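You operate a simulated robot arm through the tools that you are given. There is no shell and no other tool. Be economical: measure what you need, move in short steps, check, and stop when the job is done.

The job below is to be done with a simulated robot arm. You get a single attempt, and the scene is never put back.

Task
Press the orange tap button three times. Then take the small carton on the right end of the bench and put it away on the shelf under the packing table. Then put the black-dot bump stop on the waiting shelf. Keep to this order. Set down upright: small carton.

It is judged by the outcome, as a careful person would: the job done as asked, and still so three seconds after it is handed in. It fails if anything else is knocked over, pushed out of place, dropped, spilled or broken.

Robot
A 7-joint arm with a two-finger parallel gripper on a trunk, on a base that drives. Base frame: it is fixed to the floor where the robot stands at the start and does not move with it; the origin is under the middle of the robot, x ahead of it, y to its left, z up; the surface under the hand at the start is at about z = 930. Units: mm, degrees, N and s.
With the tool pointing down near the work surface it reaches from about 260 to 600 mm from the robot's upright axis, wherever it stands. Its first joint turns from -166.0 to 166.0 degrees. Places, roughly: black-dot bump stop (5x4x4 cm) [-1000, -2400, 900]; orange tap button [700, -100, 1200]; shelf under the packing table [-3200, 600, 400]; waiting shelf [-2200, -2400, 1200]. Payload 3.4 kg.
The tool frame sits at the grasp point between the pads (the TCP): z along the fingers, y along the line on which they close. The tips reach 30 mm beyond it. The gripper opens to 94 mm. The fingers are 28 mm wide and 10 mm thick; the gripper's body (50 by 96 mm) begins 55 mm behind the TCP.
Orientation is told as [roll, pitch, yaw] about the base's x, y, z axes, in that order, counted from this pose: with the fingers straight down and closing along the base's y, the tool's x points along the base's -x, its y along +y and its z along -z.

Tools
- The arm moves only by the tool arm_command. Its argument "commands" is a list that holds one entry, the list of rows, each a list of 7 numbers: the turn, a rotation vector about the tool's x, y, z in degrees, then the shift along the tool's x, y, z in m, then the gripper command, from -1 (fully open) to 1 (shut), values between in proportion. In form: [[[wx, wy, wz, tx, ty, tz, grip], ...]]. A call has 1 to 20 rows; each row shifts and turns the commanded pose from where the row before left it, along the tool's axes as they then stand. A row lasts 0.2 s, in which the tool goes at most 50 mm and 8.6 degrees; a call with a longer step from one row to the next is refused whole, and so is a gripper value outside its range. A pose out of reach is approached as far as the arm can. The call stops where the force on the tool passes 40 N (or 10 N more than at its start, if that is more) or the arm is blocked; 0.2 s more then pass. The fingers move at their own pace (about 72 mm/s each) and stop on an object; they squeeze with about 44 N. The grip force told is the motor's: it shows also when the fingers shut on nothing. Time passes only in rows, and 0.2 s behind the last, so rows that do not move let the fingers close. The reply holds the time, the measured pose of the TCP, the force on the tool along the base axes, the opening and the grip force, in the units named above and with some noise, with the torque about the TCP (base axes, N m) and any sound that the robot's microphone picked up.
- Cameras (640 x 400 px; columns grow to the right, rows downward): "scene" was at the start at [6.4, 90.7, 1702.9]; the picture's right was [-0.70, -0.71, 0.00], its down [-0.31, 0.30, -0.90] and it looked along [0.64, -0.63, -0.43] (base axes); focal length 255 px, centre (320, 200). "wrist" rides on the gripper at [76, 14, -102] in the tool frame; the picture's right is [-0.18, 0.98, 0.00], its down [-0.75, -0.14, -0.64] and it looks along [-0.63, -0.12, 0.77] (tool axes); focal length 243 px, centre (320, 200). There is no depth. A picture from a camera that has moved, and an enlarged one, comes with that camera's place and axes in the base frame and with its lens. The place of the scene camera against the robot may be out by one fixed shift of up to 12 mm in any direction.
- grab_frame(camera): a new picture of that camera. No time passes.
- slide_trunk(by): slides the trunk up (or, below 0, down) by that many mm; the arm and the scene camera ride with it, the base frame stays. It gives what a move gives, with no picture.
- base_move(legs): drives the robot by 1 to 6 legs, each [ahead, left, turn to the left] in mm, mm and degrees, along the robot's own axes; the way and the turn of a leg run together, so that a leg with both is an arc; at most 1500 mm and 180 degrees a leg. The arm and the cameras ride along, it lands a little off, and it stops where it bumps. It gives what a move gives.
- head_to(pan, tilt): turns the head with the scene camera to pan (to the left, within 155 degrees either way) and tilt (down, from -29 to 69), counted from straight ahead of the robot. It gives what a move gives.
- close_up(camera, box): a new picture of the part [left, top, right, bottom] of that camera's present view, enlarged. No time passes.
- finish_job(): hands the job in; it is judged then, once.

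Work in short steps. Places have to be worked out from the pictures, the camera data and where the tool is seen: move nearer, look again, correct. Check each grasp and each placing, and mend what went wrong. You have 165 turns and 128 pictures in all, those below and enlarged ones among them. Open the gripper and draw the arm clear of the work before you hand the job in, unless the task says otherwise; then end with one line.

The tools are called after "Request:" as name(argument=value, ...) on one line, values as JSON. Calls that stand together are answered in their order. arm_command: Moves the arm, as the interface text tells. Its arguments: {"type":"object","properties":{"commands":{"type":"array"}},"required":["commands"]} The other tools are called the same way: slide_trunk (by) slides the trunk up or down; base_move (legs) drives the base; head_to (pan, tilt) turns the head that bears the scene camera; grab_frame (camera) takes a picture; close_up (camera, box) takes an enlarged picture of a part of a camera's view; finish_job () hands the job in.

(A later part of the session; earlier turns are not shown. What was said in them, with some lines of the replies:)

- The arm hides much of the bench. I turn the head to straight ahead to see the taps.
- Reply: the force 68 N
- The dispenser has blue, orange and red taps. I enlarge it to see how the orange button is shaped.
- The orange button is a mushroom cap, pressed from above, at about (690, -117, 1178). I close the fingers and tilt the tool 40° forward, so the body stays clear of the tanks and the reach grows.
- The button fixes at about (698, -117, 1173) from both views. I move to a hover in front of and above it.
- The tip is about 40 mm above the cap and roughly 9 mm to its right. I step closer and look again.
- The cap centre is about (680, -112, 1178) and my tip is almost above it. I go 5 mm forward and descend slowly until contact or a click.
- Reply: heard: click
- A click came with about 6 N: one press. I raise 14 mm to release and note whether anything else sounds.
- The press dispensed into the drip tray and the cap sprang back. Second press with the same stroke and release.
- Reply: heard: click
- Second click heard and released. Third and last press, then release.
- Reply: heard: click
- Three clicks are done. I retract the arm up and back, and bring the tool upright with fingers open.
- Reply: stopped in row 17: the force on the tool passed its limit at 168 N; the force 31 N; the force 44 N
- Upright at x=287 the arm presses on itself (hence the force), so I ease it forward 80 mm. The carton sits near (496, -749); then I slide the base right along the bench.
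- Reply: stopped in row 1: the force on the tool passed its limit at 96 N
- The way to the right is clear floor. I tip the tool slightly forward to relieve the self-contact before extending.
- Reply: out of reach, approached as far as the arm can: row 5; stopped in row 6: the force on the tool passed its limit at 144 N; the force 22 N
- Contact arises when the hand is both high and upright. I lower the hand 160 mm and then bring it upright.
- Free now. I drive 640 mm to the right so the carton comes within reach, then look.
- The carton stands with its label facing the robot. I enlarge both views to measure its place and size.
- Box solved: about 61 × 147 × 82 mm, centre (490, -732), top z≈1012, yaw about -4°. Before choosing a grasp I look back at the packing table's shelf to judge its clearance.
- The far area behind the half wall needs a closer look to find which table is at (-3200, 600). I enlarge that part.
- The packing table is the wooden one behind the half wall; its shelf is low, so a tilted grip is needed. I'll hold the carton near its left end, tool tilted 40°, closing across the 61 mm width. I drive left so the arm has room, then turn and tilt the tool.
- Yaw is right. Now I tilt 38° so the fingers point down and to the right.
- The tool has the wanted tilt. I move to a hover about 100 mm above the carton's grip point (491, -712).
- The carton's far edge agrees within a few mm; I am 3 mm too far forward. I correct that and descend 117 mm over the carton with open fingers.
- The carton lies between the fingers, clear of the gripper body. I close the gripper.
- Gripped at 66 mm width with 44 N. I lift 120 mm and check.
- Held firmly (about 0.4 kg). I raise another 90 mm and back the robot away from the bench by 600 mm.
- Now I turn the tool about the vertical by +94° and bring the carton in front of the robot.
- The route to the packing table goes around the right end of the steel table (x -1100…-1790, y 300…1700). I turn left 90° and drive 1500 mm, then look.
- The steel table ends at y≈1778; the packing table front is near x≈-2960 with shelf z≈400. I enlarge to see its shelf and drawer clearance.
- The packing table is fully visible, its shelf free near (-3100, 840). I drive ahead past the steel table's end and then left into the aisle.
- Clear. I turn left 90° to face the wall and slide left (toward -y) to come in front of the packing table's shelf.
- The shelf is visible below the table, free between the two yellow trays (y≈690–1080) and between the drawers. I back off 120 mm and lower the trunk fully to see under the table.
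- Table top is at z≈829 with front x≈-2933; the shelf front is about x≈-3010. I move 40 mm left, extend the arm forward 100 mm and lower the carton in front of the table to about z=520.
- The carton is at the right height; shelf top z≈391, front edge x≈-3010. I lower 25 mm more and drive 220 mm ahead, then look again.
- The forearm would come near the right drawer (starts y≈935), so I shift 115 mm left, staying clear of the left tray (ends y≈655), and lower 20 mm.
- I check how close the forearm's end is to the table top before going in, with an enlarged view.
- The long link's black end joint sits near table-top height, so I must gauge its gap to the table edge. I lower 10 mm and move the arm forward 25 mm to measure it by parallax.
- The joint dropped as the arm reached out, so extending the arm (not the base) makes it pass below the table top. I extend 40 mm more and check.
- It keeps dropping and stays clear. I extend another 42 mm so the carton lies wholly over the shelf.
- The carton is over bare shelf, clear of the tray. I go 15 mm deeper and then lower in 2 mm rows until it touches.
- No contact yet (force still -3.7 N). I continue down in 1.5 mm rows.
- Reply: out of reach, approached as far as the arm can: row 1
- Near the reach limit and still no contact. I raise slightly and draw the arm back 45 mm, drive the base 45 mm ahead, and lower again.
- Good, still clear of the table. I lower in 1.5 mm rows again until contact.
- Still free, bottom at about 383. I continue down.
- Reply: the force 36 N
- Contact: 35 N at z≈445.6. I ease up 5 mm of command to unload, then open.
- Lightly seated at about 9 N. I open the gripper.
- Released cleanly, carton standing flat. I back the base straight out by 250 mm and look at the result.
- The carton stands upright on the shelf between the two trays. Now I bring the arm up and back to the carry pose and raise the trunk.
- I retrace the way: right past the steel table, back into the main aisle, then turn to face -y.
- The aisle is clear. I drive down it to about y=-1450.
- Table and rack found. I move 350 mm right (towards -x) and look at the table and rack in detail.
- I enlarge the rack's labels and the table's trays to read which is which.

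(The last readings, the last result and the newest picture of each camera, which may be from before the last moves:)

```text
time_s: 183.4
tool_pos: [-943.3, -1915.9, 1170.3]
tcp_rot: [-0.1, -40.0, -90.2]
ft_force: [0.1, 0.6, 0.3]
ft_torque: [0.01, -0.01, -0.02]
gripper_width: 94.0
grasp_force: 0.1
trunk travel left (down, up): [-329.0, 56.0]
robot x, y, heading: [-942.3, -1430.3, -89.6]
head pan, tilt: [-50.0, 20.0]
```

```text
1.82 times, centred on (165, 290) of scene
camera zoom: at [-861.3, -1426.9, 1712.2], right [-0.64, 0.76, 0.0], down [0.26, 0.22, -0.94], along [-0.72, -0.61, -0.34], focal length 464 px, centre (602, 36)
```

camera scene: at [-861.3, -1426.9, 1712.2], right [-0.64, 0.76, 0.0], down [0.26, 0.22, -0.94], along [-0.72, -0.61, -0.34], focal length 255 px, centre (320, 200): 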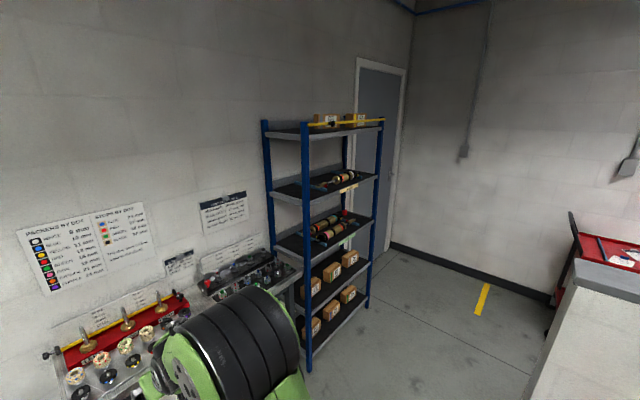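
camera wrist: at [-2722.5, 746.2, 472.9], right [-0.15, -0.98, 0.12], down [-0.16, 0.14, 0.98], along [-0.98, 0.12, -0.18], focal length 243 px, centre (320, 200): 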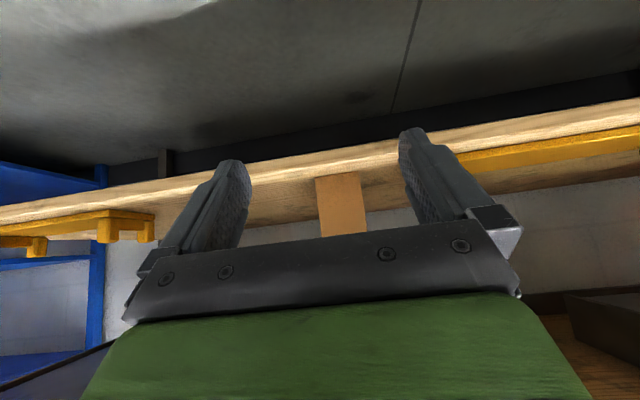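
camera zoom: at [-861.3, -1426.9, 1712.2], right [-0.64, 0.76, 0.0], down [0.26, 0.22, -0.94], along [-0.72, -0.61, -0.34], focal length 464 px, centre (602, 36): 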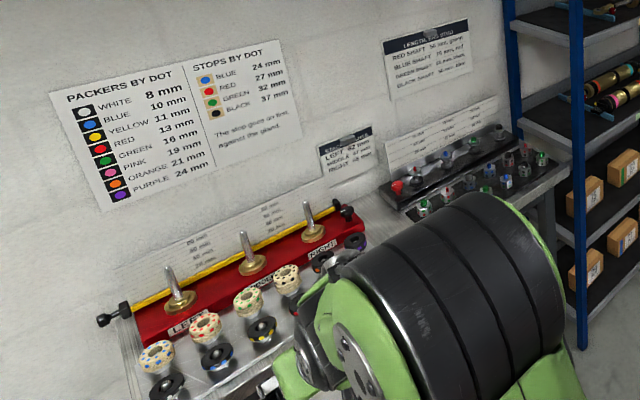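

The "WAITING" label is on the second shelf from the top. The cream stops carry coloured dots; the black-dot one is the fourth, near (-998, -2369). I bring the tool upright and drive 300 mm nearer.

Request:
arm_command(commands=[[[0, 8, 0, 0, 0, 0, -1], [0, 8, 0, 0, 0, 0, -1], [0, 8, 0, 0, 0, 0, -1], [0, 8, 0, 0, 0, 0, -1], [0, 8, 0, 0, 0, 0, -1], [0, 0, 0, 0, 0, 0, -1]]])

Request:
base_move(legs=[[300, 0, 0]])

Request:
grab_frame(camera="wrist")

Request:
head_to(pan=0, tilt=45)

Request:
grab_frame(camera="scene")

```text
time_s: 184.8
tool_pos: [-943.2, -1914.9, 1170.1]
tcp_rot: [0.0, 0.0, -90.0]
ft_force: [0.4, -0.4, -0.5]
ft_torque: [-0.04, 0.02, 0.0]
gripper_width: 94.0
grasp_force: 0.0
trunk travel left (down, up): [-329.0, 56.0]
robot x, y, heading: [-940.8, -1427.7, -89.9]
head pan, tilt: [-50.0, 20.0]
```

```text
time_s: 186.9
tool_pos: [-942.9, -2220.6, 1169.9]
tcp_rot: [0.1, -0.1, -90.2]
ft_force: [0.0, 0.3, -0.1]
ft_torque: [0.04, 0.04, -0.01]
gripper_width: 94.0
grasp_force: 0.1
trunk travel left (down, up): [-329.0, 56.0]
robot x, y, heading: [-943.3, -1733.3, -89.9]
head pan, tilt: [-50.0, 20.0]
```

```text
63 pictures are left
camera wrist: at [-929.2, -2144.6, 1270.1], right [0.98, -0.19, 0.0], down [-0.14, -0.75, 0.64], along [-0.12, -0.63, -0.77], focal length 243 px, centre (320, 200)
```

wrist: 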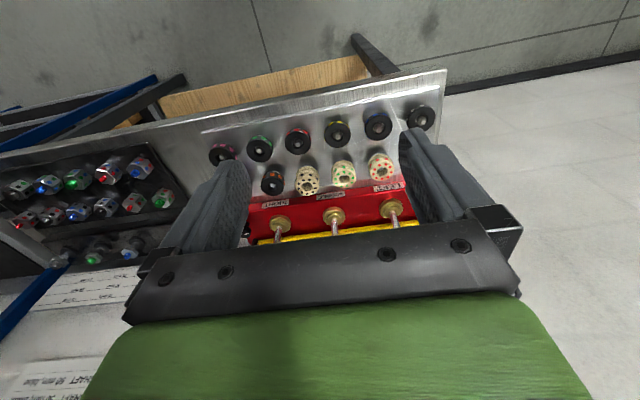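

```text
time_s: 188.1
tool_pos: [-944.7, -2219.3, 1169.7]
tcp_rot: [0.0, -0.1, -90.3]
ft_force: [0.5, -0.7, -0.1]
ft_torque: [0.01, 0.02, 0.02]
gripper_width: 93.8
grasp_force: 0.2
trunk travel left (down, up): [-329.0, 56.0]
robot x, y, heading: [-943.1, -1730.3, -90.1]
head pan, tilt: [0.0, 45.0]
```

```text
62 pictures are left
camera scene: at [-789.8, -1751.8, 1673.6], right [-1.0, 0.0, 0.0], down [0.0, 0.71, -0.71], along [0.0, -0.71, -0.71], focal length 255 px, centre (320, 200)
```

scene: 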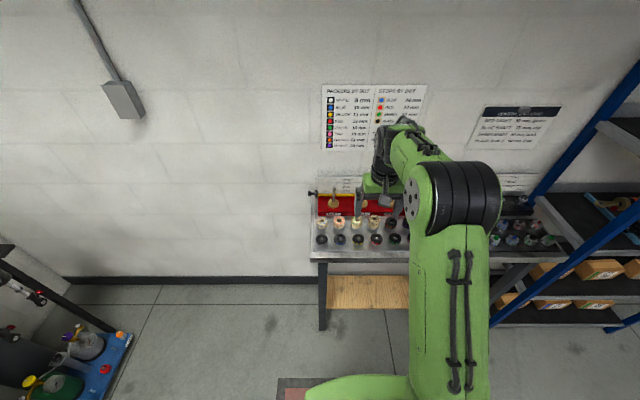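

Both rows are visible. I enlarge the wrist view around the stops to identify dots and measure.

Request:
close_up(camera="wrist", box=[240, 110, 420, 240])

Request:
close_up(camera="scene", box=[300, 180, 440, 270])

```text
3.08 times, centred on (330, 175) of wrist
camera zoom: at [-929.2, -2143.8, 1270.3], right [0.98, -0.19, 0.0], down [-0.14, -0.75, 0.64], along [-0.12, -0.63, -0.77], focal length 746 px, centre (289, 277)
```

zoom: 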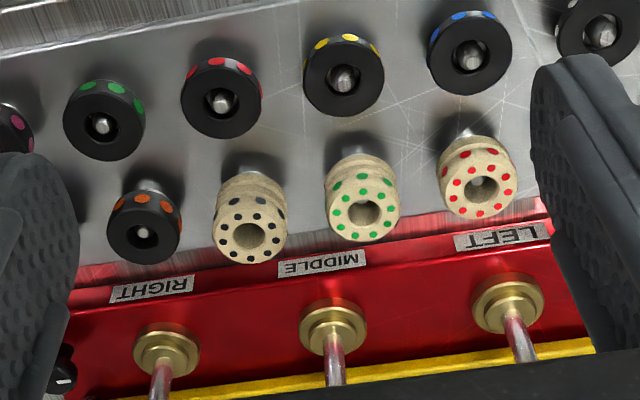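

```text
4.44 times, centred on (370, 225) of scene
camera zoom: at [-789.8, -1751.8, 1673.6], right [-1.0, 0.0, 0.0], down [0.0, 0.71, -0.71], along [0.0, -0.71, -0.71], focal length 1134 px, centre (98, 89)
```

zoom: 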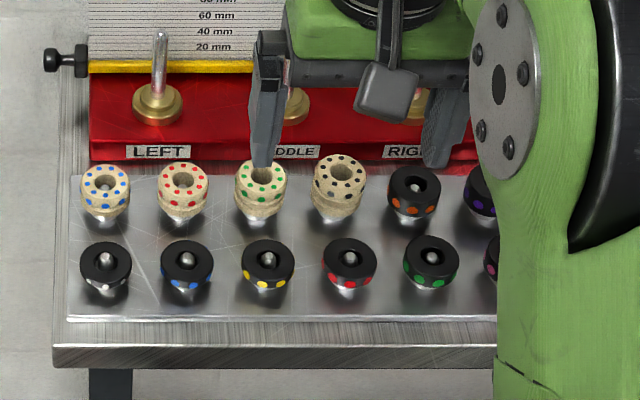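

The black-dot stop sits on a peg: top centre (-999, -2389, 931), Ø≈42, neighbours 64 mm apart and a red block behind. I'll grip it with the tool tilted 30° toward -x, fingers closing along y in the lanes between the rows. First I turn (−90°) and tilt the tool, then shift the base.

Request:
arm_command(commands=[[[0, 0, 7.5, 0, 0, 0, -1], [0, 0, 7.5, 0, 0, 0, -1], [0, 0, 7.5, 0, 0, 0, -1], [0, 0, 7.5, 0, 0, 0, -1], [0, 0, 7.5, 0, 0, 0, -1], [0, 0, 7.5, 0, 0, 0, -1], [0, 0, 7.5, 0, 0, 0, -1], [0, 0, 7.5, 0, 0, 0, -1], [0, 0, 7.5, 0, 0, 0, -1], [0, 0, 7.5, 0, 0, 0, -1], [0, 0, 7.5, 0, 0, 0, -1], [0, 0, 7.5, 0, 0, 0, -1], [0, -6, 0, 0, 0, 0, -1], [0, -6, 0, 0, 0, 0, -1], [0, -6, 0, 0, 0, 0, -1], [0, -6, 0, 0, 0, 0, -1], [0, -6, 0, 0, 0, 0, -1], [0, 0, 0, 0, 0, 0, -1]]])

Request:
base_move(legs=[[119, 143, 0]])

Request:
grab_frame(camera="wrist")

Request:
grab_frame(camera="scene")

```text
time_s: 191.9
tool_pos: [-945.1, -2220.1, 1169.7]
tcp_rot: [0.0, -30.0, 179.8]
ft_force: [-0.6, -0.4, -0.1]
ft_torque: [-0.05, -0.01, -0.02]
gripper_width: 93.9
grasp_force: 0.1
trunk travel left (down, up): [-329.0, 56.0]
robot x, y, heading: [-943.9, -1732.7, -90.0]
head pan, tilt: [0.0, 45.0]
```

```text
time_s: 193.4
tool_pos: [-800.0, -2340.0, 1169.2]
tcp_rot: [0.0, -30.1, 179.7]
ft_force: [0.8, -0.8, 0.1]
ft_torque: [0.03, 0.01, -0.03]
gripper_width: 94.0
grasp_force: 0.1
trunk travel left (down, up): [-329.0, 56.0]
robot x, y, heading: [-797.7, -1853.3, -90.1]
head pan, tilt: [0.0, 45.0]
```

```text
59 pictures are left
camera wrist: at [-683.2, -2355.2, 1218.3], right [-0.16, -0.98, 0.09], down [-0.33, 0.14, 0.93], along [-0.93, 0.12, -0.35], focal length 243 px, centre (320, 200)
```

wrist: 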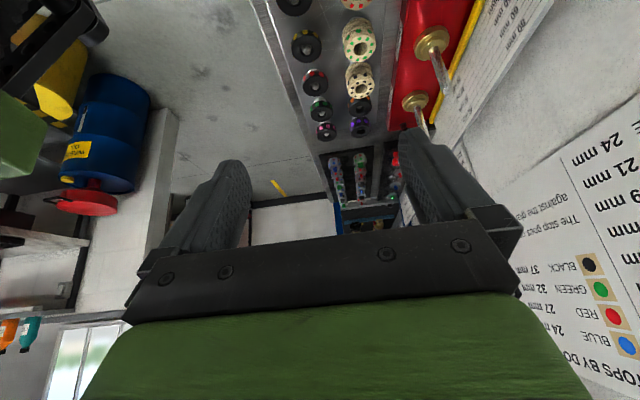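

```text
58 pictures are left
camera scene: at [-644.6, -1873.1, 1673.4], right [-1.0, 0.0, 0.0], down [0.0, 0.71, -0.71], along [0.0, -0.71, -0.71], focal length 255 px, centre (320, 200)
```

scene: 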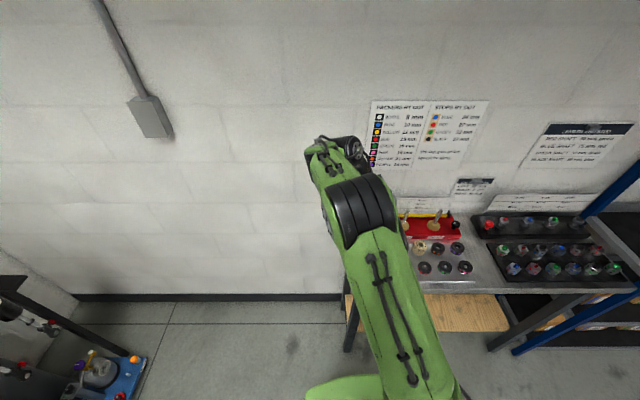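

Clear. I move to a hover about 85 mm above the black-dot stop and look.

Request:
arm_command(commands=[[[0, 0, 0, -0.01432, 0.0081, 0.03887, -1], [0, 0, 0, -0.01432, 0.0081, 0.03887, -1], [0, 0, 0, -0.01432, 0.0081, 0.03887, -1], [0, 0, 0, -0.01432, 0.0081, 0.03887, -1], [0, 0, 0, -0.01432, 0.0081, 0.03887, -1], [0, 0, 0, -0.01432, 0.0081, 0.03887, -1], [0, 0, 0, 0, 0, 0, -1], [0, 0, 0, 0, 0, 0, -1]]])

Request:
grab_frame(camera="wrist")

Request:
close_up(camera="scene", box=[370, 170, 510, 300])

```text
time_s: 195.2
tool_pos: [-993.0, -2387.9, 1008.3]
tcp_rot: [0.0, -29.9, 179.7]
ft_force: [0.2, 0.2, -0.8]
ft_torque: [-0.01, 0.01, -0.01]
gripper_width: 93.9
grasp_force: 0.0
trunk travel left (down, up): [-329.0, 56.0]
robot x, y, heading: [-799.3, -1851.1, -90.2]
head pan, tilt: [0.0, 45.0]
```

```text
57 pictures are left
camera wrist: at [-876.5, -2402.7, 1057.6], right [-0.16, -0.98, 0.09], down [-0.33, 0.14, 0.93], along [-0.93, 0.12, -0.35], focal length 243 px, centre (320, 200)
```

wrist: 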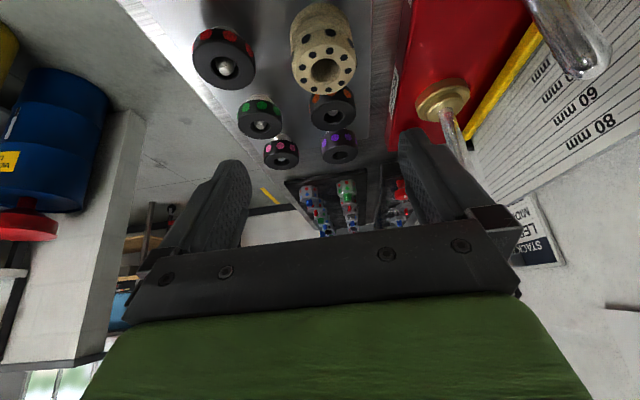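

```text
3.08 times, centred on (440, 235) of scene
camera zoom: at [-646.3, -1872.6, 1673.6], right [-1.0, 0.0, 0.0], down [0.0, 0.71, -0.71], along [0.0, -0.71, -0.71], focal length 785 px, centre (-49, 92)
```

zoom: 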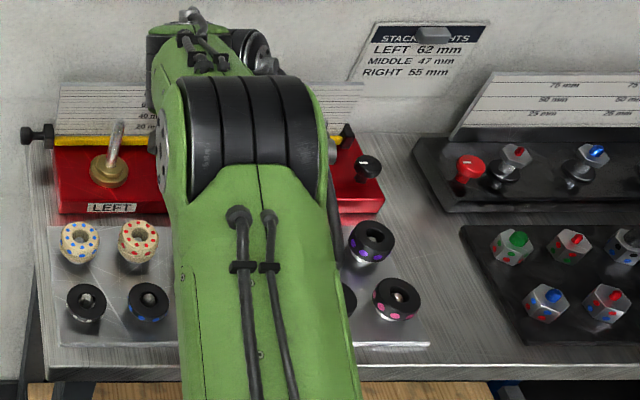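

The hover view refines the stop: top centre (-1000, -2397.5, 920). I enlarge to check the lanes beside it.

Request:
close_up(camera="wrist", box=[180, 0, 440, 160])

```text
2.46 times, centred on (310, 80) of wrist
camera zoom: at [-876.5, -2402.7, 1057.6], right [-0.16, -0.98, 0.09], down [-0.33, 0.14, 0.93], along [-0.93, 0.12, -0.35], focal length 597 px, centre (345, 495)
```

zoom: 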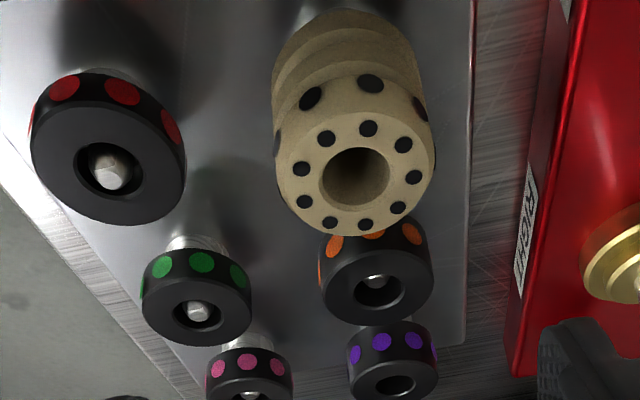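

The rear lane is wide; the front lane is bounded by the red packer about 44 mm from the stop's axis. I set the opening to about 58 mm, correct y by -9.6 mm, and descend 45 mm.

Request:
arm_command(commands=[[[0, 0, 0, 0, 0.0096, 0, -0.234], [0, 0, 0, 0, 0, 0, -0.234], [0, 0, 0, 0.0075, 0, 0.013, -0.234], [0, 0, 0, 0.0075, 0, 0.013, -0.234], [0, 0, 0, 0.0075, 0, 0.013, -0.234], [0, 0, 0, 0, 0, 0, -0.234], [0, 0, 0, 0, 0, 0, -0.234]]])

Request:
grab_frame(camera="wrist")

```text
time_s: 196.8
tool_pos: [-993.6, -2397.3, 964.6]
tcp_rot: [-0.1, -30.1, 179.9]
ft_force: [0.2, 0.4, 0.4]
ft_torque: [-0.02, -0.01, -0.03]
gripper_width: 57.9
grasp_force: 0.1
trunk travel left (down, up): [-329.0, 56.0]
robot x, y, heading: [-801.9, -1850.7, -90.1]
head pan, tilt: [0.0, 45.0]
```

```text
54 pictures are left
camera wrist: at [-876.0, -2411.6, 1013.5], right [-0.16, -0.98, 0.09], down [-0.33, 0.14, 0.93], along [-0.93, 0.12, -0.35], focal length 243 px, centre (320, 200)
```

wrist: 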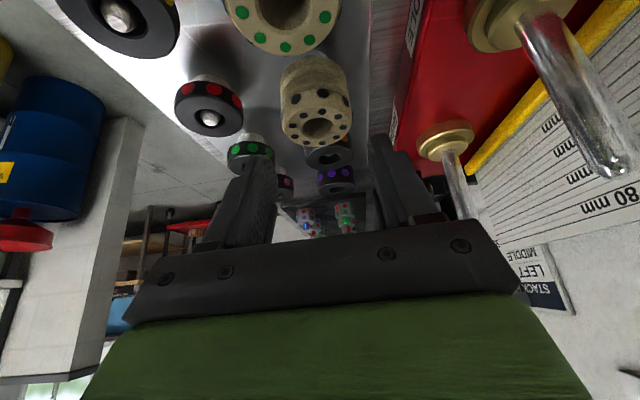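

The stop is centred within 2 mm between the lanes, rods about 20 mm clear of the hand. I descend 46 mm.

Request:
arm_command(commands=[[[0, 0, 0, 0.00387, 0.001, 0.0067, -0.234], [0, 0, 0, 0.00387, 0, 0.0067, -0.234], [0, 0, 0, 0.00387, 0, 0.0067, -0.234], [0, 0, 0, 0.00387, 0, 0.0067, -0.234], [0, 0, 0, 0.00387, 0, 0.0067, -0.234], [0, 0, 0, 0.00387, 0, 0.0067, -0.234], [0, 0, 0, 0, 0, 0, -0.234]]])

Request:
grab_frame(camera="wrist")

```text
time_s: 198.4
tool_pos: [-993.3, -2397.6, 918.2]
tcp_rot: [0.0, -30.0, 179.7]
ft_force: [0.0, -0.1, 0.6]
ft_torque: [0.0, -0.02, 0.0]
gripper_width: 58.2
grasp_force: 0.0
trunk travel left (down, up): [-329.0, 56.0]
robot x, y, heading: [-797.9, -1854.4, -90.0]
head pan, tilt: [0.0, 45.0]
```

```text
53 pictures are left
camera wrist: at [-875.5, -2412.5, 968.1], right [-0.16, -0.98, 0.09], down [-0.33, 0.14, 0.93], along [-0.93, 0.12, -0.35], focal length 243 px, centre (320, 200)
```

wrist: 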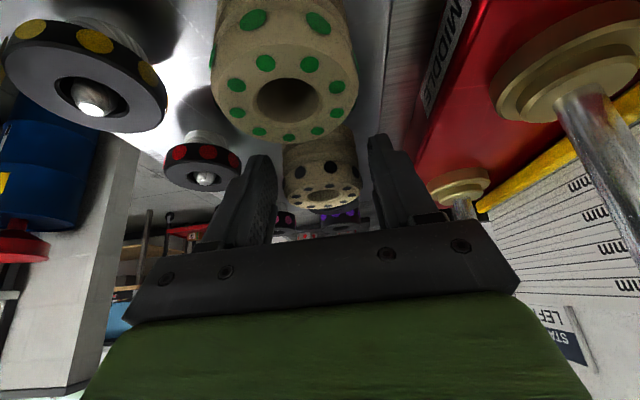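

No contact, the stop is between the fingers with its top at z≈920. I close the gripper.

Request:
arm_command(commands=[[[0, 0, 0, 0, 0, 0, 1], [0, 0, 0, 0, 0, 0, 1], [0, 0, 0, 0, 0, 0, 1], [0, 0, 0, 0, 0, 0, 1]]])

Request:
grab_frame(camera="wrist")

```text
time_s: 199.4
tool_pos: [-992.2, -2396.2, 918.0]
tcp_rot: [0.1, -29.9, 179.7]
ft_force: [0.5, 0.3, 2.1]
ft_torque: [0.04, 0.04, -0.06]
gripper_width: 41.8
grasp_force: 43.8
trunk travel left (down, up): [-329.0, 56.0]
robot x, y, heading: [-798.4, -1851.9, -90.1]
head pan, tilt: [0.0, 45.0]
```

```text
52 pictures are left
camera wrist: at [-875.3, -2412.3, 968.5], right [-0.16, -0.98, 0.09], down [-0.33, 0.14, 0.93], along [-0.93, 0.12, -0.35], focal length 243 px, centre (320, 200)
```

wrist: 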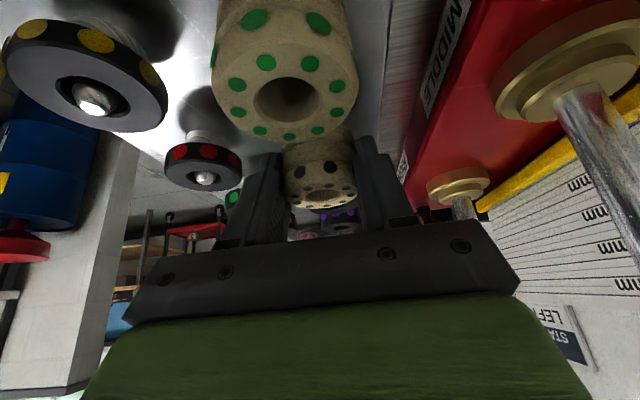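

Gripped at 41.8 mm. I lift it straight up off its peg by 90 mm, gently at first.

Request:
arm_command(commands=[[[0, 0, 0, -0.0025, 0, -0.00433, 1], [0, 0, 0, -0.0025, 0, -0.00433, 1], [0, 0, 0, -0.005, 0, -0.00866, 1], [0, 0, 0, -0.005, 0, -0.00866, 1], [0, 0, 0, -0.01, 0, -0.0173, 1], [0, 0, 0, -0.01, 0, -0.0173, 1], [0, 0, 0, -0.01, 0, -0.0173, 1], [0, 0, 0, 0, 0, 0, 1]]])

Request:
grab_frame(camera="wrist")

```text
time_s: 201.2
tool_pos: [-992.7, -2398.0, 1008.7]
tcp_rot: [0.0, -30.0, 179.6]
ft_force: [0.1, 0.2, -1.4]
ft_torque: [0.01, 0.01, 0.02]
gripper_width: 41.7
grasp_force: 44.2
trunk travel left (down, up): [-329.0, 56.0]
robot x, y, heading: [-797.4, -1854.7, -90.2]
head pan, tilt: [0.0, 45.0]
```

```text
51 pictures are left
camera wrist: at [-876.4, -2413.7, 1057.6], right [-0.16, -0.98, 0.09], down [-0.33, 0.14, 0.93], along [-0.93, 0.12, -0.35], focal length 243 px, centre (320, 200)
```

wrist: 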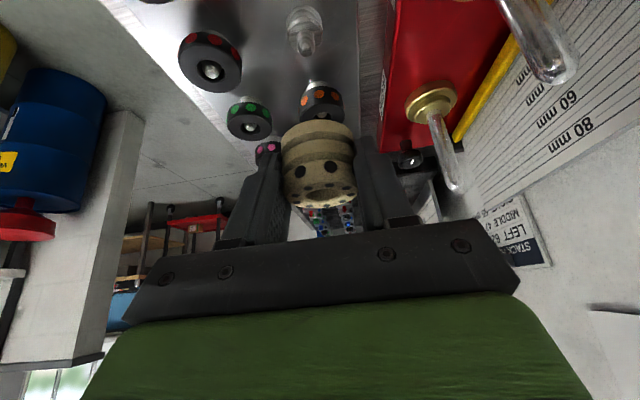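

It came free of the peg, held firmly. I raise 280 mm and back the base 150 mm before turning the tool forward.

Request:
arm_command(commands=[[[0, 0, 0, -0.02, 0, -0.0349, 1], [0, 0, 0, -0.02, 0, -0.0349, 1], [0, 0, 0, -0.02, 0, -0.0349, 1], [0, 0, 0, -0.02, 0, -0.0349, 1], [0, 0, 0, -0.02, 0, -0.0349, 1], [0, 0, 0, -0.02, 0, -0.0349, 1], [0, 0, 0, -0.02, 0, -0.0349, 1], [0, 0, 0, 0, 0, 0, 1]]])

Request:
base_move(legs=[[-150, 0, 0]])

Request:
arm_command(commands=[[[-3.75, 0, -6.5, 0, 0, 0, 1], [-3.75, 0, -6.5, 0, 0, 0, 1], [-3.75, 0, -6.5, 0, 0, 0, 1], [-3.75, 0, -6.5, 0, 0, 0, 1], [-3.75, 0, -6.5, 0, 0, 0, 1], [-3.75, 0, -6.5, 0, 0, 0, 1], [-3.75, 0, -6.5, 0, 0, 0, 1], [-3.75, 0, -6.5, 0, 0, 0, 1], [-3.75, 0, -6.5, 0, 0, 0, 1], [-3.75, 0, -6.5, 0, 0, 0, 1], [-3.75, 0, -6.5, 0, 0, 0, 1], [-3.75, 0, -6.5, 0, 0, 0, 1], [0, 0, 0, 0, 0, 0, 1]]])

```text
time_s: 203.0
tool_pos: [-991.0, -2388.9, 1285.3]
tcp_rot: [0.0, -30.0, 179.7]
ft_force: [-0.5, -0.8, 0.4]
ft_torque: [-0.01, -0.01, -0.02]
gripper_width: 41.6
grasp_force: 43.9
out of reach, approached as far as the arm can: row 7
trunk travel left (down, up): [-329.0, 56.0]
robot x, y, heading: [-801.4, -1853.3, -90.3]
head pan, tilt: [0.0, 45.0]
```

```text
time_s: 204.4
tool_pos: [-991.1, -2237.7, 1285.0]
tcp_rot: [0.1, -30.0, 179.8]
ft_force: [-0.2, 0.4, 0.2]
ft_torque: [-0.01, -0.02, 0.01]
gripper_width: 41.9
grasp_force: 43.4
trunk travel left (down, up): [-329.0, 56.0]
robot x, y, heading: [-796.0, -1702.9, -90.0]
head pan, tilt: [0.0, 45.0]
```

```text
time_s: 207.2
tool_pos: [-990.7, -2238.9, 1285.1]
tcp_rot: [0.0, -30.0, -89.9]
ft_force: [0.1, 0.0, -1.3]
ft_torque: [-0.02, 0.0, 0.01]
gripper_width: 41.4
grasp_force: 44.3
trunk travel left (down, up): [-329.0, 56.0]
robot x, y, heading: [-797.0, -1702.8, -89.9]
head pan, tilt: [0.0, 45.0]
```

I draw the hand in front of the robot, then drive sideways toward the rack and look.

Request:
arm_command(commands=[[[0, 0, 0, 0.01675, 0.0323, -0.0097, 1], [0, 0, 0, 0.01675, 0.0323, -0.0097, 1], [0, 0, 0, 0.01675, 0.0323, -0.0097, 1], [0, 0, 0, 0.01675, 0.0323, -0.0097, 1], [0, 0, 0, 0.01675, 0.0323, -0.0097, 1], [0, 0, 0, 0.01675, 0.0323, -0.0097, 1], [0, 0, 0, 0, 0, 0, 1]]])

Request:
base_move(legs=[[-20, -650, 0]])

Request:
head_to(pan=-45, tilt=30)

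Request:
grab_frame(camera="scene")

```text
time_s: 208.8
tool_pos: [-797.9, -2123.2, 1284.0]
tcp_rot: [0.1, -29.9, -90.3]
ft_force: [-0.6, -0.3, -0.8]
ft_torque: [0.0, -0.07, 0.01]
gripper_width: 41.5
grasp_force: 43.9
trunk travel left (down, up): [-329.0, 56.0]
robot x, y, heading: [-798.1, -1703.5, -89.9]
head pan, tilt: [0.0, 45.0]
```

```text
time_s: 212.4
tool_pos: [-1446.6, -2104.4, 1284.3]
tcp_rot: [0.0, -30.0, -90.0]
ft_force: [-0.5, 0.1, -0.4]
ft_torque: [-0.02, 0.02, 0.04]
gripper_width: 41.0
grasp_force: 43.8
trunk travel left (down, up): [-329.0, 56.0]
robot x, y, heading: [-1446.1, -1684.6, -89.9]
head pan, tilt: [0.0, 45.0]
```

```text
time_s: 213.5
tool_pos: [-1447.2, -2105.0, 1285.3]
tcp_rot: [0.0, -29.9, -89.9]
ft_force: [0.1, -0.5, -0.4]
ft_torque: [0.0, 0.0, 0.05]
gripper_width: 41.3
grasp_force: 44.1
trunk travel left (down, up): [-329.0, 56.0]
robot x, y, heading: [-1450.7, -1687.3, -89.7]
head pan, tilt: [-45.0, 30.0]
```

```text
50 pictures are left
camera scene: at [-1361.0, -1686.3, 1696.1], right [-0.71, 0.7, 0.0], down [0.35, 0.36, -0.87], along [-0.61, -0.62, -0.5], focal length 255 px, centre (320, 200)
```

scene: 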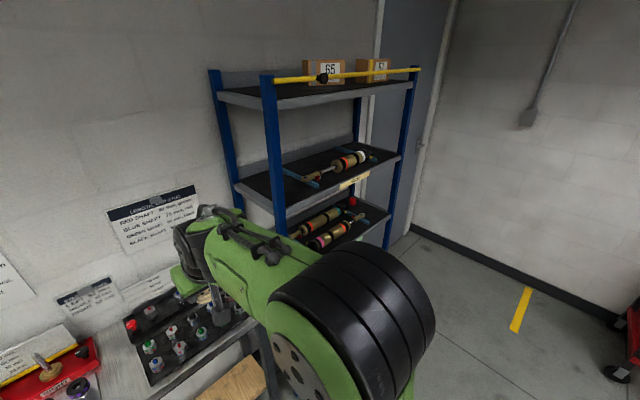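

I enlarge the waiting shelf to judge its free space and position.

Request:
close_up(camera="scene", box=[200, 50, 440, 250])

Request:
head_to(pan=-100, tilt=40)

Request:
grab_frame(camera="scene")

```text
2.00 times, centred on (320, 150) of scene
camera zoom: at [-1361.0, -1686.3, 1696.1], right [-0.71, 0.7, 0.0], down [0.35, 0.36, -0.87], along [-0.61, -0.62, -0.5], focal length 510 px, centre (320, 300)
```

zoom: 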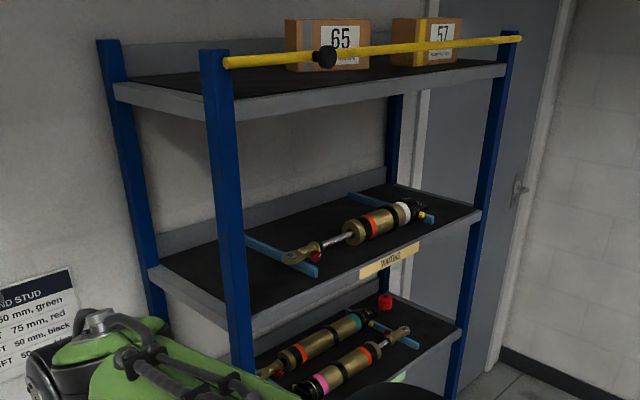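

```text
time_s: 214.8
tool_pos: [-1446.5, -2103.7, 1283.8]
tcp_rot: [0.0, -30.1, -89.9]
ft_force: [-0.3, -0.6, -0.1]
ft_torque: [0.0, 0.01, 0.0]
gripper_width: 41.1
grasp_force: 44.0
trunk travel left (down, up): [-329.0, 56.0]
robot x, y, heading: [-1447.5, -1685.7, -89.9]
head pan, tilt: [-100.0, 40.0]
```

```text
48 pictures are left
camera scene: at [-1381.1, -1607.6, 1680.8], right [0.17, 0.99, 0.0], down [0.63, -0.11, -0.77], along [-0.76, 0.13, -0.64], focal length 255 px, centre (320, 200)
```

scene: 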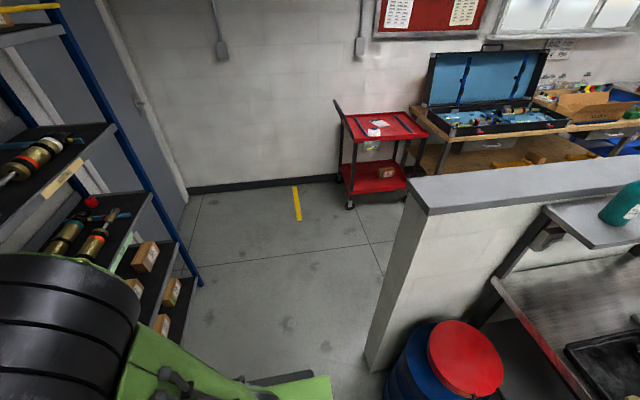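

The shelf's left part is free (x≈-1840…-2040), front edge at y≈-2350. I drive to stand in front of it at x≈-1940 and raise the trunk 30 mm.

Request:
base_move(legs=[[65, -250, 0], [0, -240, 0]])

Request:
slide_trunk(by=30)

Request:
head_to(pan=0, tilt=30)

Request:
grab_frame(camera="scene")

Request:
grab_frame(camera="wrist")

```text
time_s: 218.0
tool_pos: [-1936.4, -2173.9, 1284.6]
tcp_rot: [0.1, -30.0, -89.7]
ft_force: [-0.5, 0.0, -0.8]
ft_torque: [0.02, -0.02, -0.02]
gripper_width: 40.8
grasp_force: 44.0
trunk travel left (down, up): [-329.0, 56.0]
robot x, y, heading: [-1938.1, -1751.7, -89.3]
head pan, tilt: [-100.0, 40.0]
```

```text
time_s: 218.8
tool_pos: [-1935.9, -2174.3, 1315.5]
tcp_rot: [0.0, -30.0, -89.6]
ft_force: [0.2, -0.2, -0.6]
ft_torque: [-0.01, 0.01, 0.01]
gripper_width: 40.6
grasp_force: 44.6
trunk travel left (down, up): [-359.0, 26.0]
robot x, y, heading: [-1941.9, -1753.1, -89.3]
head pan, tilt: [-100.0, 40.0]
```

```text
time_s: 220.5
tool_pos: [-1936.0, -2173.4, 1314.5]
tcp_rot: [0.1, -30.0, -89.6]
ft_force: [-0.3, 0.1, 0.7]
ft_torque: [0.01, -0.01, -0.02]
gripper_width: 40.6
grasp_force: 44.3
trunk travel left (down, up): [-359.0, 26.0]
robot x, y, heading: [-1943.7, -1757.7, -89.3]
head pan, tilt: [0.0, 30.0]
```

```text
47 pictures are left
camera scene: at [-1788.6, -1780.8, 1726.4], right [-1.0, -0.01, 0.0], down [0.0, 0.5, -0.87], along [0.01, -0.87, -0.5], focal length 255 px, centre (320, 200)
```

scene: 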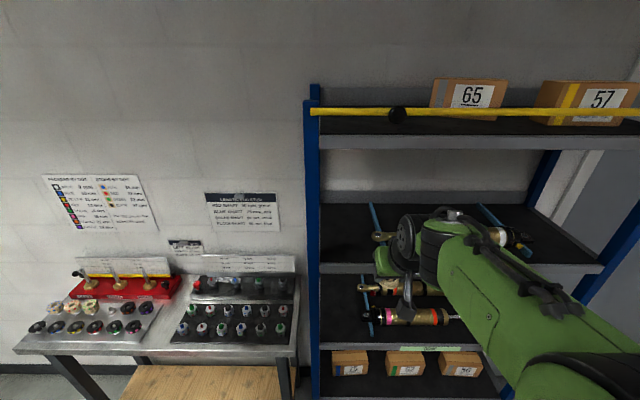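

```text
46 pictures are left
camera wrist: at [-1922.6, -2056.4, 1363.8], right [0.98, -0.15, 0.09], down [-0.14, -0.33, 0.93], along [-0.11, -0.93, -0.35], focal length 243 px, centre (320, 200)
```

wrist: 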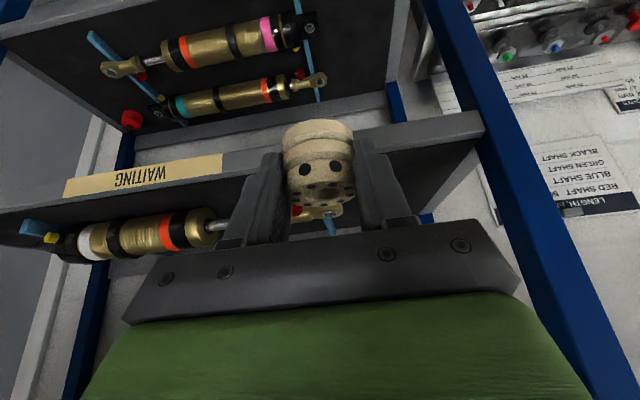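

Cross-checking the views, the shelf is at z≈1235 with front edge y≈-2283, post at x≈-1787 and the cradle bar at x≈-1972. I aim for (-1868, -2330): shift left 68 mm and go ahead 90 mm, then check.

Request:
base_move(legs=[[0, 68, 0], [90, 0, 0]])

Request:
grab_frame(camera="wrist")

Request:
grab_frame(camera="scene")

```text
time_s: 222.2
tool_pos: [-1866.7, -2265.2, 1313.5]
tcp_rot: [-0.1, -30.0, -89.6]
ft_force: [0.6, -0.3, -0.1]
ft_torque: [0.01, -0.04, 0.02]
gripper_width: 40.2
grasp_force: 44.2
trunk travel left (down, up): [-359.0, 26.0]
robot x, y, heading: [-1877.0, -1848.1, -89.4]
head pan, tilt: [0.0, 30.0]
```

```text
45 pictures are left
camera wrist: at [-1853.9, -2147.0, 1363.6], right [0.98, -0.15, 0.09], down [-0.14, -0.33, 0.93], along [-0.11, -0.93, -0.35], focal length 243 px, centre (320, 200)
```

wrist: 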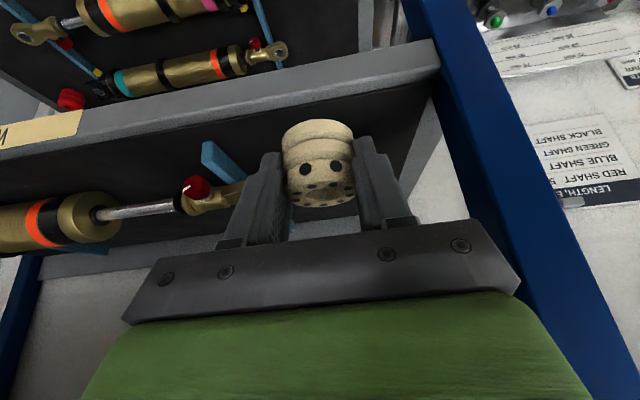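

```text
44 pictures are left
camera scene: at [-1719.6, -1871.8, 1726.3], right [-1.0, -0.01, 0.0], down [-0.01, 0.5, -0.87], along [0.01, -0.87, -0.5], focal length 255 px, centre (320, 200)
```

scene: 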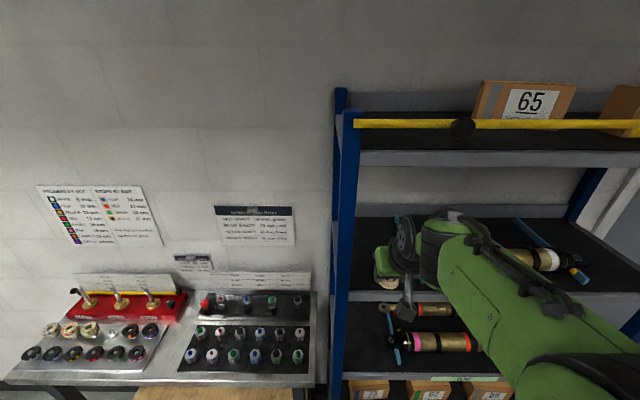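

Clearances look fine: post 30 mm to the right, damper well left. I raise 12 mm and extend the arm 63 mm into the shelf.

Request:
arm_command(commands=[[[0, 0, 0, -0.006, 0, -0.0104, 1], [0, 0, 0, -0.0182, 0, 0.0105, 1], [0, 0, 0, -0.0182, 0, 0.0105, 1], [0, 0, 0, -0.0182, 0, 0.0105, 1], [0, 0, 0, 0, 0, 0, 1], [0, 0, 0, 0, 0, 0, 1]]])

Request:
grab_frame(camera="wrist")

Request:
close_up(camera="scene", box=[320, 100, 560, 320])

```text
time_s: 223.6
tool_pos: [-1866.7, -2326.4, 1325.4]
tcp_rot: [0.0, -30.1, -89.6]
ft_force: [-0.2, 0.2, -0.2]
ft_torque: [0.04, -0.01, 0.01]
gripper_width: 40.2
grasp_force: 43.6
trunk travel left (down, up): [-359.0, 26.0]
robot x, y, heading: [-1872.6, -1845.6, -89.5]
head pan, tilt: [0.0, 30.0]
```

```text
43 pictures are left
camera wrist: at [-1853.7, -2209.6, 1375.9], right [0.98, -0.15, 0.09], down [-0.14, -0.33, 0.93], along [-0.11, -0.93, -0.35], focal length 243 px, centre (320, 200)
```

wrist: 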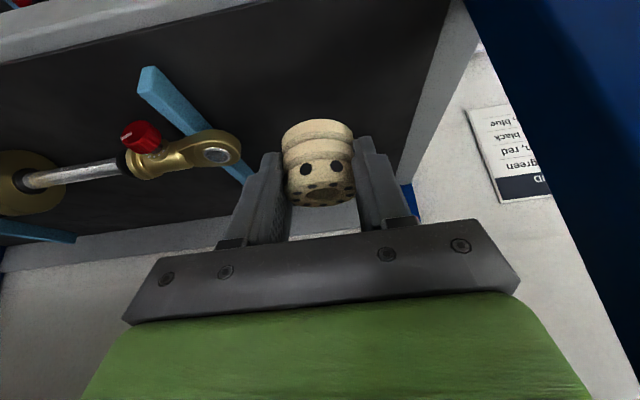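

```text
1.82 times, centred on (440, 210) of scene
camera zoom: at [-1720.0, -1870.6, 1726.4], right [-1.0, -0.01, 0.0], down [-0.01, 0.5, -0.87], along [0.01, -0.87, -0.5], focal length 464 px, centre (102, 182)
```

zoom: 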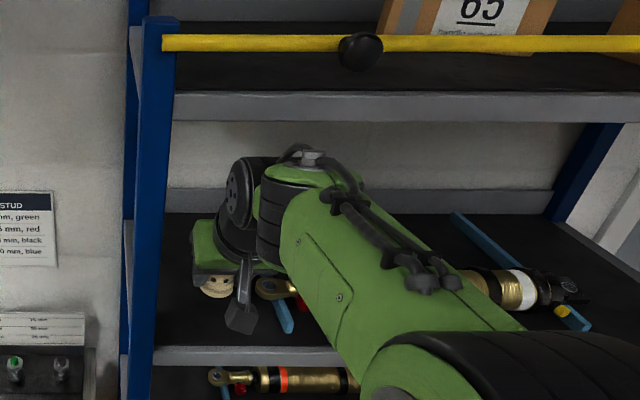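

The hand is clear of the shelf above and the damper's eye. I lower 25 mm, then in 2 mm rows watching the force.

Request:
arm_command(commands=[[[0, 0, 0, 0.0025, 0, 0.00433, 1], [0, 0, 0, 0.0025, 0, 0.00433, 1], [0, 0, 0, 0.0025, 0, 0.00433, 1], [0, 0, 0, 0.0025, 0, 0.00433, 1], [0, 0, 0, 0.0025, 0, 0.00433, 1], [0, 0, 0, 0, 0, 0, 1]]])

Request:
grab_frame(camera="wrist")

```text
time_s: 225.0
tool_pos: [-1866.2, -2325.1, 1302.1]
tcp_rot: [0.1, -30.1, -89.6]
ft_force: [-0.6, -0.1, 0.3]
ft_torque: [-0.01, -0.01, 0.01]
gripper_width: 40.1
grasp_force: 44.6
trunk travel left (down, up): [-359.0, 26.0]
robot x, y, heading: [-1869.1, -1843.4, -89.3]
head pan, tilt: [0.0, 30.0]
```

```text
41 pictures are left
camera wrist: at [-1853.8, -2208.5, 1351.5], right [0.98, -0.15, 0.09], down [-0.14, -0.33, 0.93], along [-0.11, -0.93, -0.35], focal length 243 px, centre (320, 200)
```

wrist: 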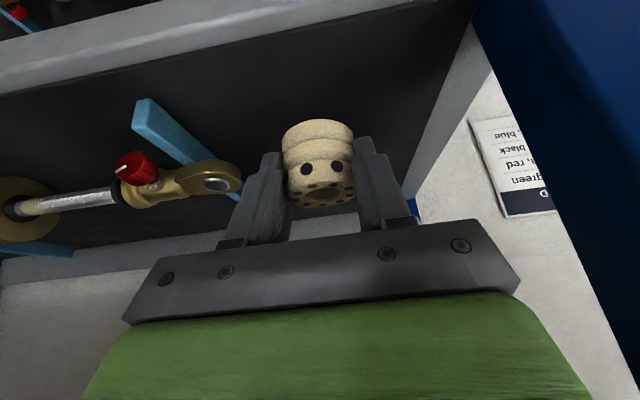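

Parallax puts the shelf near z≈1220. I lower 20 mm more in 4 mm rows.

Request:
arm_command(commands=[[[0, 0, 0, 0.002, 0, 0.00346, 1], [0, 0, 0, 0.002, 0, 0.00346, 1], [0, 0, 0, 0.002, 0, 0.00346, 1], [0, 0, 0, 0.002, 0, 0.00346, 1], [0, 0, 0, 0.001, 0, 0.00173, 1], [0, 0, 0, 0.001, 0, 0.00173, 1], [0, 0, 0, 0, 0, 0, 1]]])

Request:
grab_frame(camera="wrist")

```text
time_s: 226.6
tool_pos: [-1866.8, -2325.3, 1281.3]
tcp_rot: [0.0, -29.9, -89.6]
ft_force: [0.4, -0.6, 0.0]
ft_torque: [0.02, 0.0, 0.02]
gripper_width: 39.7
grasp_force: 44.5
trunk travel left (down, up): [-359.0, 26.0]
robot x, y, heading: [-1876.3, -1843.5, -89.4]
head pan, tilt: [0.0, 30.0]
```

```text
40 pictures are left
camera wrist: at [-1853.7, -2208.9, 1330.9], right [0.98, -0.15, 0.09], down [-0.14, -0.33, 0.93], along [-0.11, -0.93, -0.35], focal length 243 px, centre (320, 200)
```

wrist: 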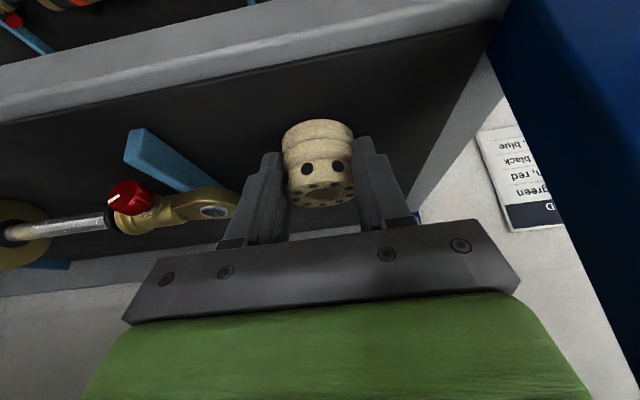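

The shelf is about z≈1220, edge y≈-2303, so I go 22 mm deeper for a safe margin and lower 10 mm more.

Request:
arm_command(commands=[[[0, 0, 0, -0.0191, 0, 0.011, 1], [0, 0, 0, 0, 0, 0, 1], [0, 0, 0, 0.001, 0, 0.00173, 1], [0, 0, 0, 0.001, 0, 0.00173, 1], [0, 0, 0, 0.001, 0, 0.00173, 1], [0, 0, 0, 0.001, 0, 0.00173, 1], [0, 0, 0, 0.001, 0, 0.00173, 1], [0, 0, 0, 0, 0, 0, 1]]])

Request:
grab_frame(camera="wrist")

```text
time_s: 228.4
tool_pos: [-1865.9, -2347.6, 1276.0]
tcp_rot: [0.0, -30.6, -89.5]
ft_force: [1.8, -6.1, 33.0]
ft_torque: [-0.36, -0.02, 0.26]
gripper_width: 39.5
grasp_force: 44.1
trunk travel left (down, up): [-359.0, 26.0]
robot x, y, heading: [-1874.3, -1844.4, -89.4]
head pan, tilt: [0.0, 30.0]
```

```text
39 pictures are left
camera wrist: at [-1853.1, -2230.0, 1323.5], right [0.98, -0.15, 0.09], down [-0.14, -0.32, 0.94], along [-0.11, -0.93, -0.34], focal length 243 px, centre (320, 200)
```

wrist: 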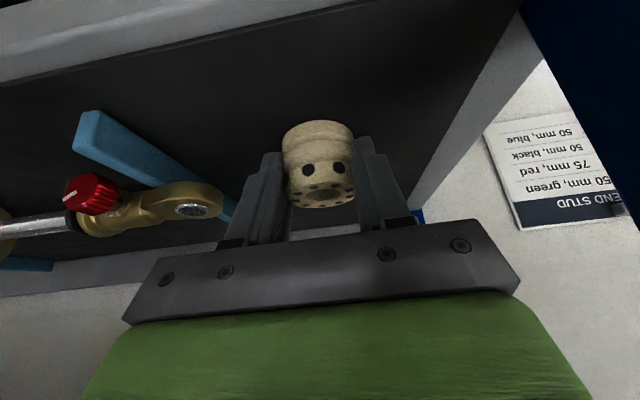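

Contact at z≈1276 with 33 N upward: the stop rests on the shelf. I ease up 4 mm of command and read the force.

Request:
arm_command(commands=[[[0, 0, 0, -0.0018, 0, -0.0031, 1], [0, 0, 0, 0, 0, 0, 1]]])

```text
time_s: 229.0
tool_pos: [-1866.8, -2348.5, 1275.5]
tcp_rot: [0.1, -30.2, -89.5]
ft_force: [2.4, -5.4, 19.8]
ft_torque: [-0.61, -0.08, 0.07]
gripper_width: 39.5
grasp_force: 44.3
trunk travel left (down, up): [-359.0, 26.0]
robot x, y, heading: [-1874.9, -1844.5, -89.3]
head pan, tilt: [0.0, 30.0]
```

A further 1.5 mm to unload, then I open the fingers to about 58 mm.

Request:
arm_command(commands=[[[0, 0, 0, -0.0008, 0, -0.0013, 1], [0, 0, 0, 0, 0, 0, 1], [0, 0, 0, 0, 0, 0, 0.1], [0, 0, 0, 0, 0, 0, -0.05], [0, 0, 0, 0, 0, 0, -0.25], [0, 0, 0, 0, 0, 0, -0.25]]])

Request:
grab_frame(camera="wrist")

```text
time_s: 230.4
tool_pos: [-1867.6, -2348.2, 1277.2]
tcp_rot: [0.0, -29.9, -89.6]
ft_force: [0.0, 0.1, -1.0]
ft_torque: [0.0, 0.04, 0.01]
gripper_width: 58.9
grasp_force: 0.0
trunk travel left (down, up): [-359.0, 26.0]
robot x, y, heading: [-1872.7, -1842.9, -89.5]
head pan, tilt: [0.0, 30.0]
```

```text
38 pictures are left
camera wrist: at [-1854.0, -2230.6, 1325.8], right [0.98, -0.15, 0.09], down [-0.14, -0.33, 0.93], along [-0.11, -0.93, -0.35], focal length 243 px, centre (320, 200)
```

wrist: 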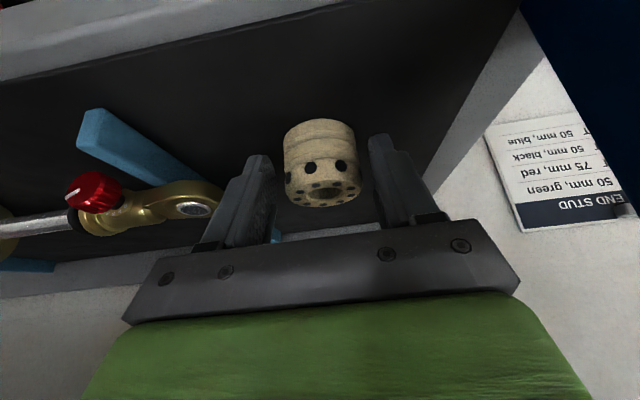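

The stop stands free on the shelf. I draw the fingers back along the tool axis 60 mm and then back the base out.

Request:
arm_command(commands=[[[0, 0, 0, 0, 0, -0.01, -0.25], [0, 0, 0, 0.003, 0, -0.02, -0.25], [0, 0, 0, 0.006, 0, -0.03, -0.25], [0, 0, 0, 0, 0, 0, -0.25]]])

Request:
base_move(legs=[[-200, 0, 0]])

Request:
grab_frame(camera="wrist")

Request:
grab_frame(camera="scene")

```text
time_s: 231.4
tool_pos: [-1869.1, -2310.5, 1324.8]
tcp_rot: [0.0, -29.9, -89.6]
ft_force: [-0.8, -1.2, 0.4]
ft_torque: [0.04, -0.01, -0.01]
gripper_width: 58.7
grasp_force: 0.2
trunk travel left (down, up): [-359.0, 26.0]
robot x, y, heading: [-1870.6, -1847.9, -89.4]
head pan, tilt: [0.0, 30.0]
```

```text
time_s: 233.0
tool_pos: [-1870.2, -2108.8, 1325.7]
tcp_rot: [0.0, -30.1, -89.5]
ft_force: [-0.6, -0.1, 0.2]
ft_torque: [0.0, -0.03, 0.0]
gripper_width: 58.7
grasp_force: 0.1
trunk travel left (down, up): [-359.0, 26.0]
robot x, y, heading: [-1878.9, -1643.6, -89.4]
head pan, tilt: [0.0, 30.0]
```

```text
37 pictures are left
camera wrist: at [-1857.3, -1991.3, 1374.7], right [0.98, -0.15, 0.09], down [-0.14, -0.33, 0.93], along [-0.11, -0.93, -0.35], focal length 243 px, centre (320, 200)
```

wrist: 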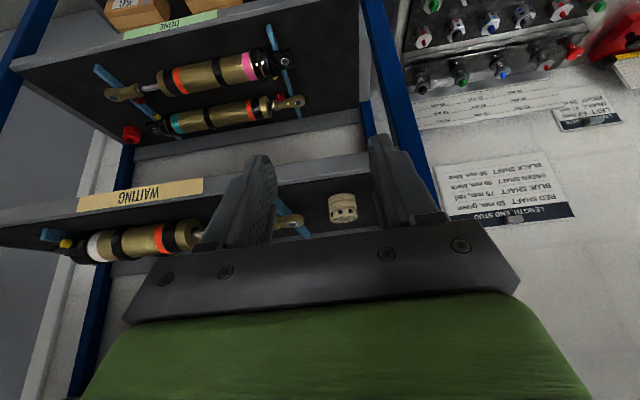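

```text
36 pictures are left
camera scene: at [-1722.2, -1669.0, 1726.4], right [-1.0, -0.01, 0.0], down [-0.01, 0.5, -0.87], along [0.01, -0.87, -0.5], focal length 255 px, centre (320, 200)
```

scene: 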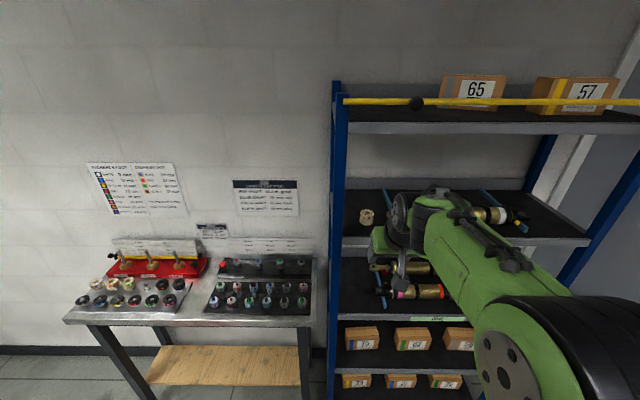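

The black-dot stop stands upright on the WAITING shelf, and the other stops and packers are undisturbed. The arm is clear; I open the gripper fully and hand in.

Request:
arm_command(commands=[[[0, 0, 0, 0, 0, 0, -1], [0, 0, 0, 0, 0, 0, -1], [0, 0, 0, 0, 0, 0, -1]]])

Request:
finish_job()

```text
time_s: 233.8
tool_pos: [-1870.8, -2110.6, 1324.3]
tcp_rot: [0.0, -30.1, -89.5]
ft_force: [-0.4, -0.7, 0.1]
ft_torque: [0.01, 0.01, -0.03]
gripper_width: 94.2
grasp_force: 0.1
trunk travel left (down, up): [-359.0, 26.0]
robot x, y, heading: [-1873.7, -1642.6, -89.2]
head pan, tilt: [0.0, 30.0]
```

```text
The job is handed in.
```

The job is done and handed in, in the order asked: orange tap button pressed three times, small carton set upright on the shelf under the packing table, black-dot bump stop on the waiting shelf.
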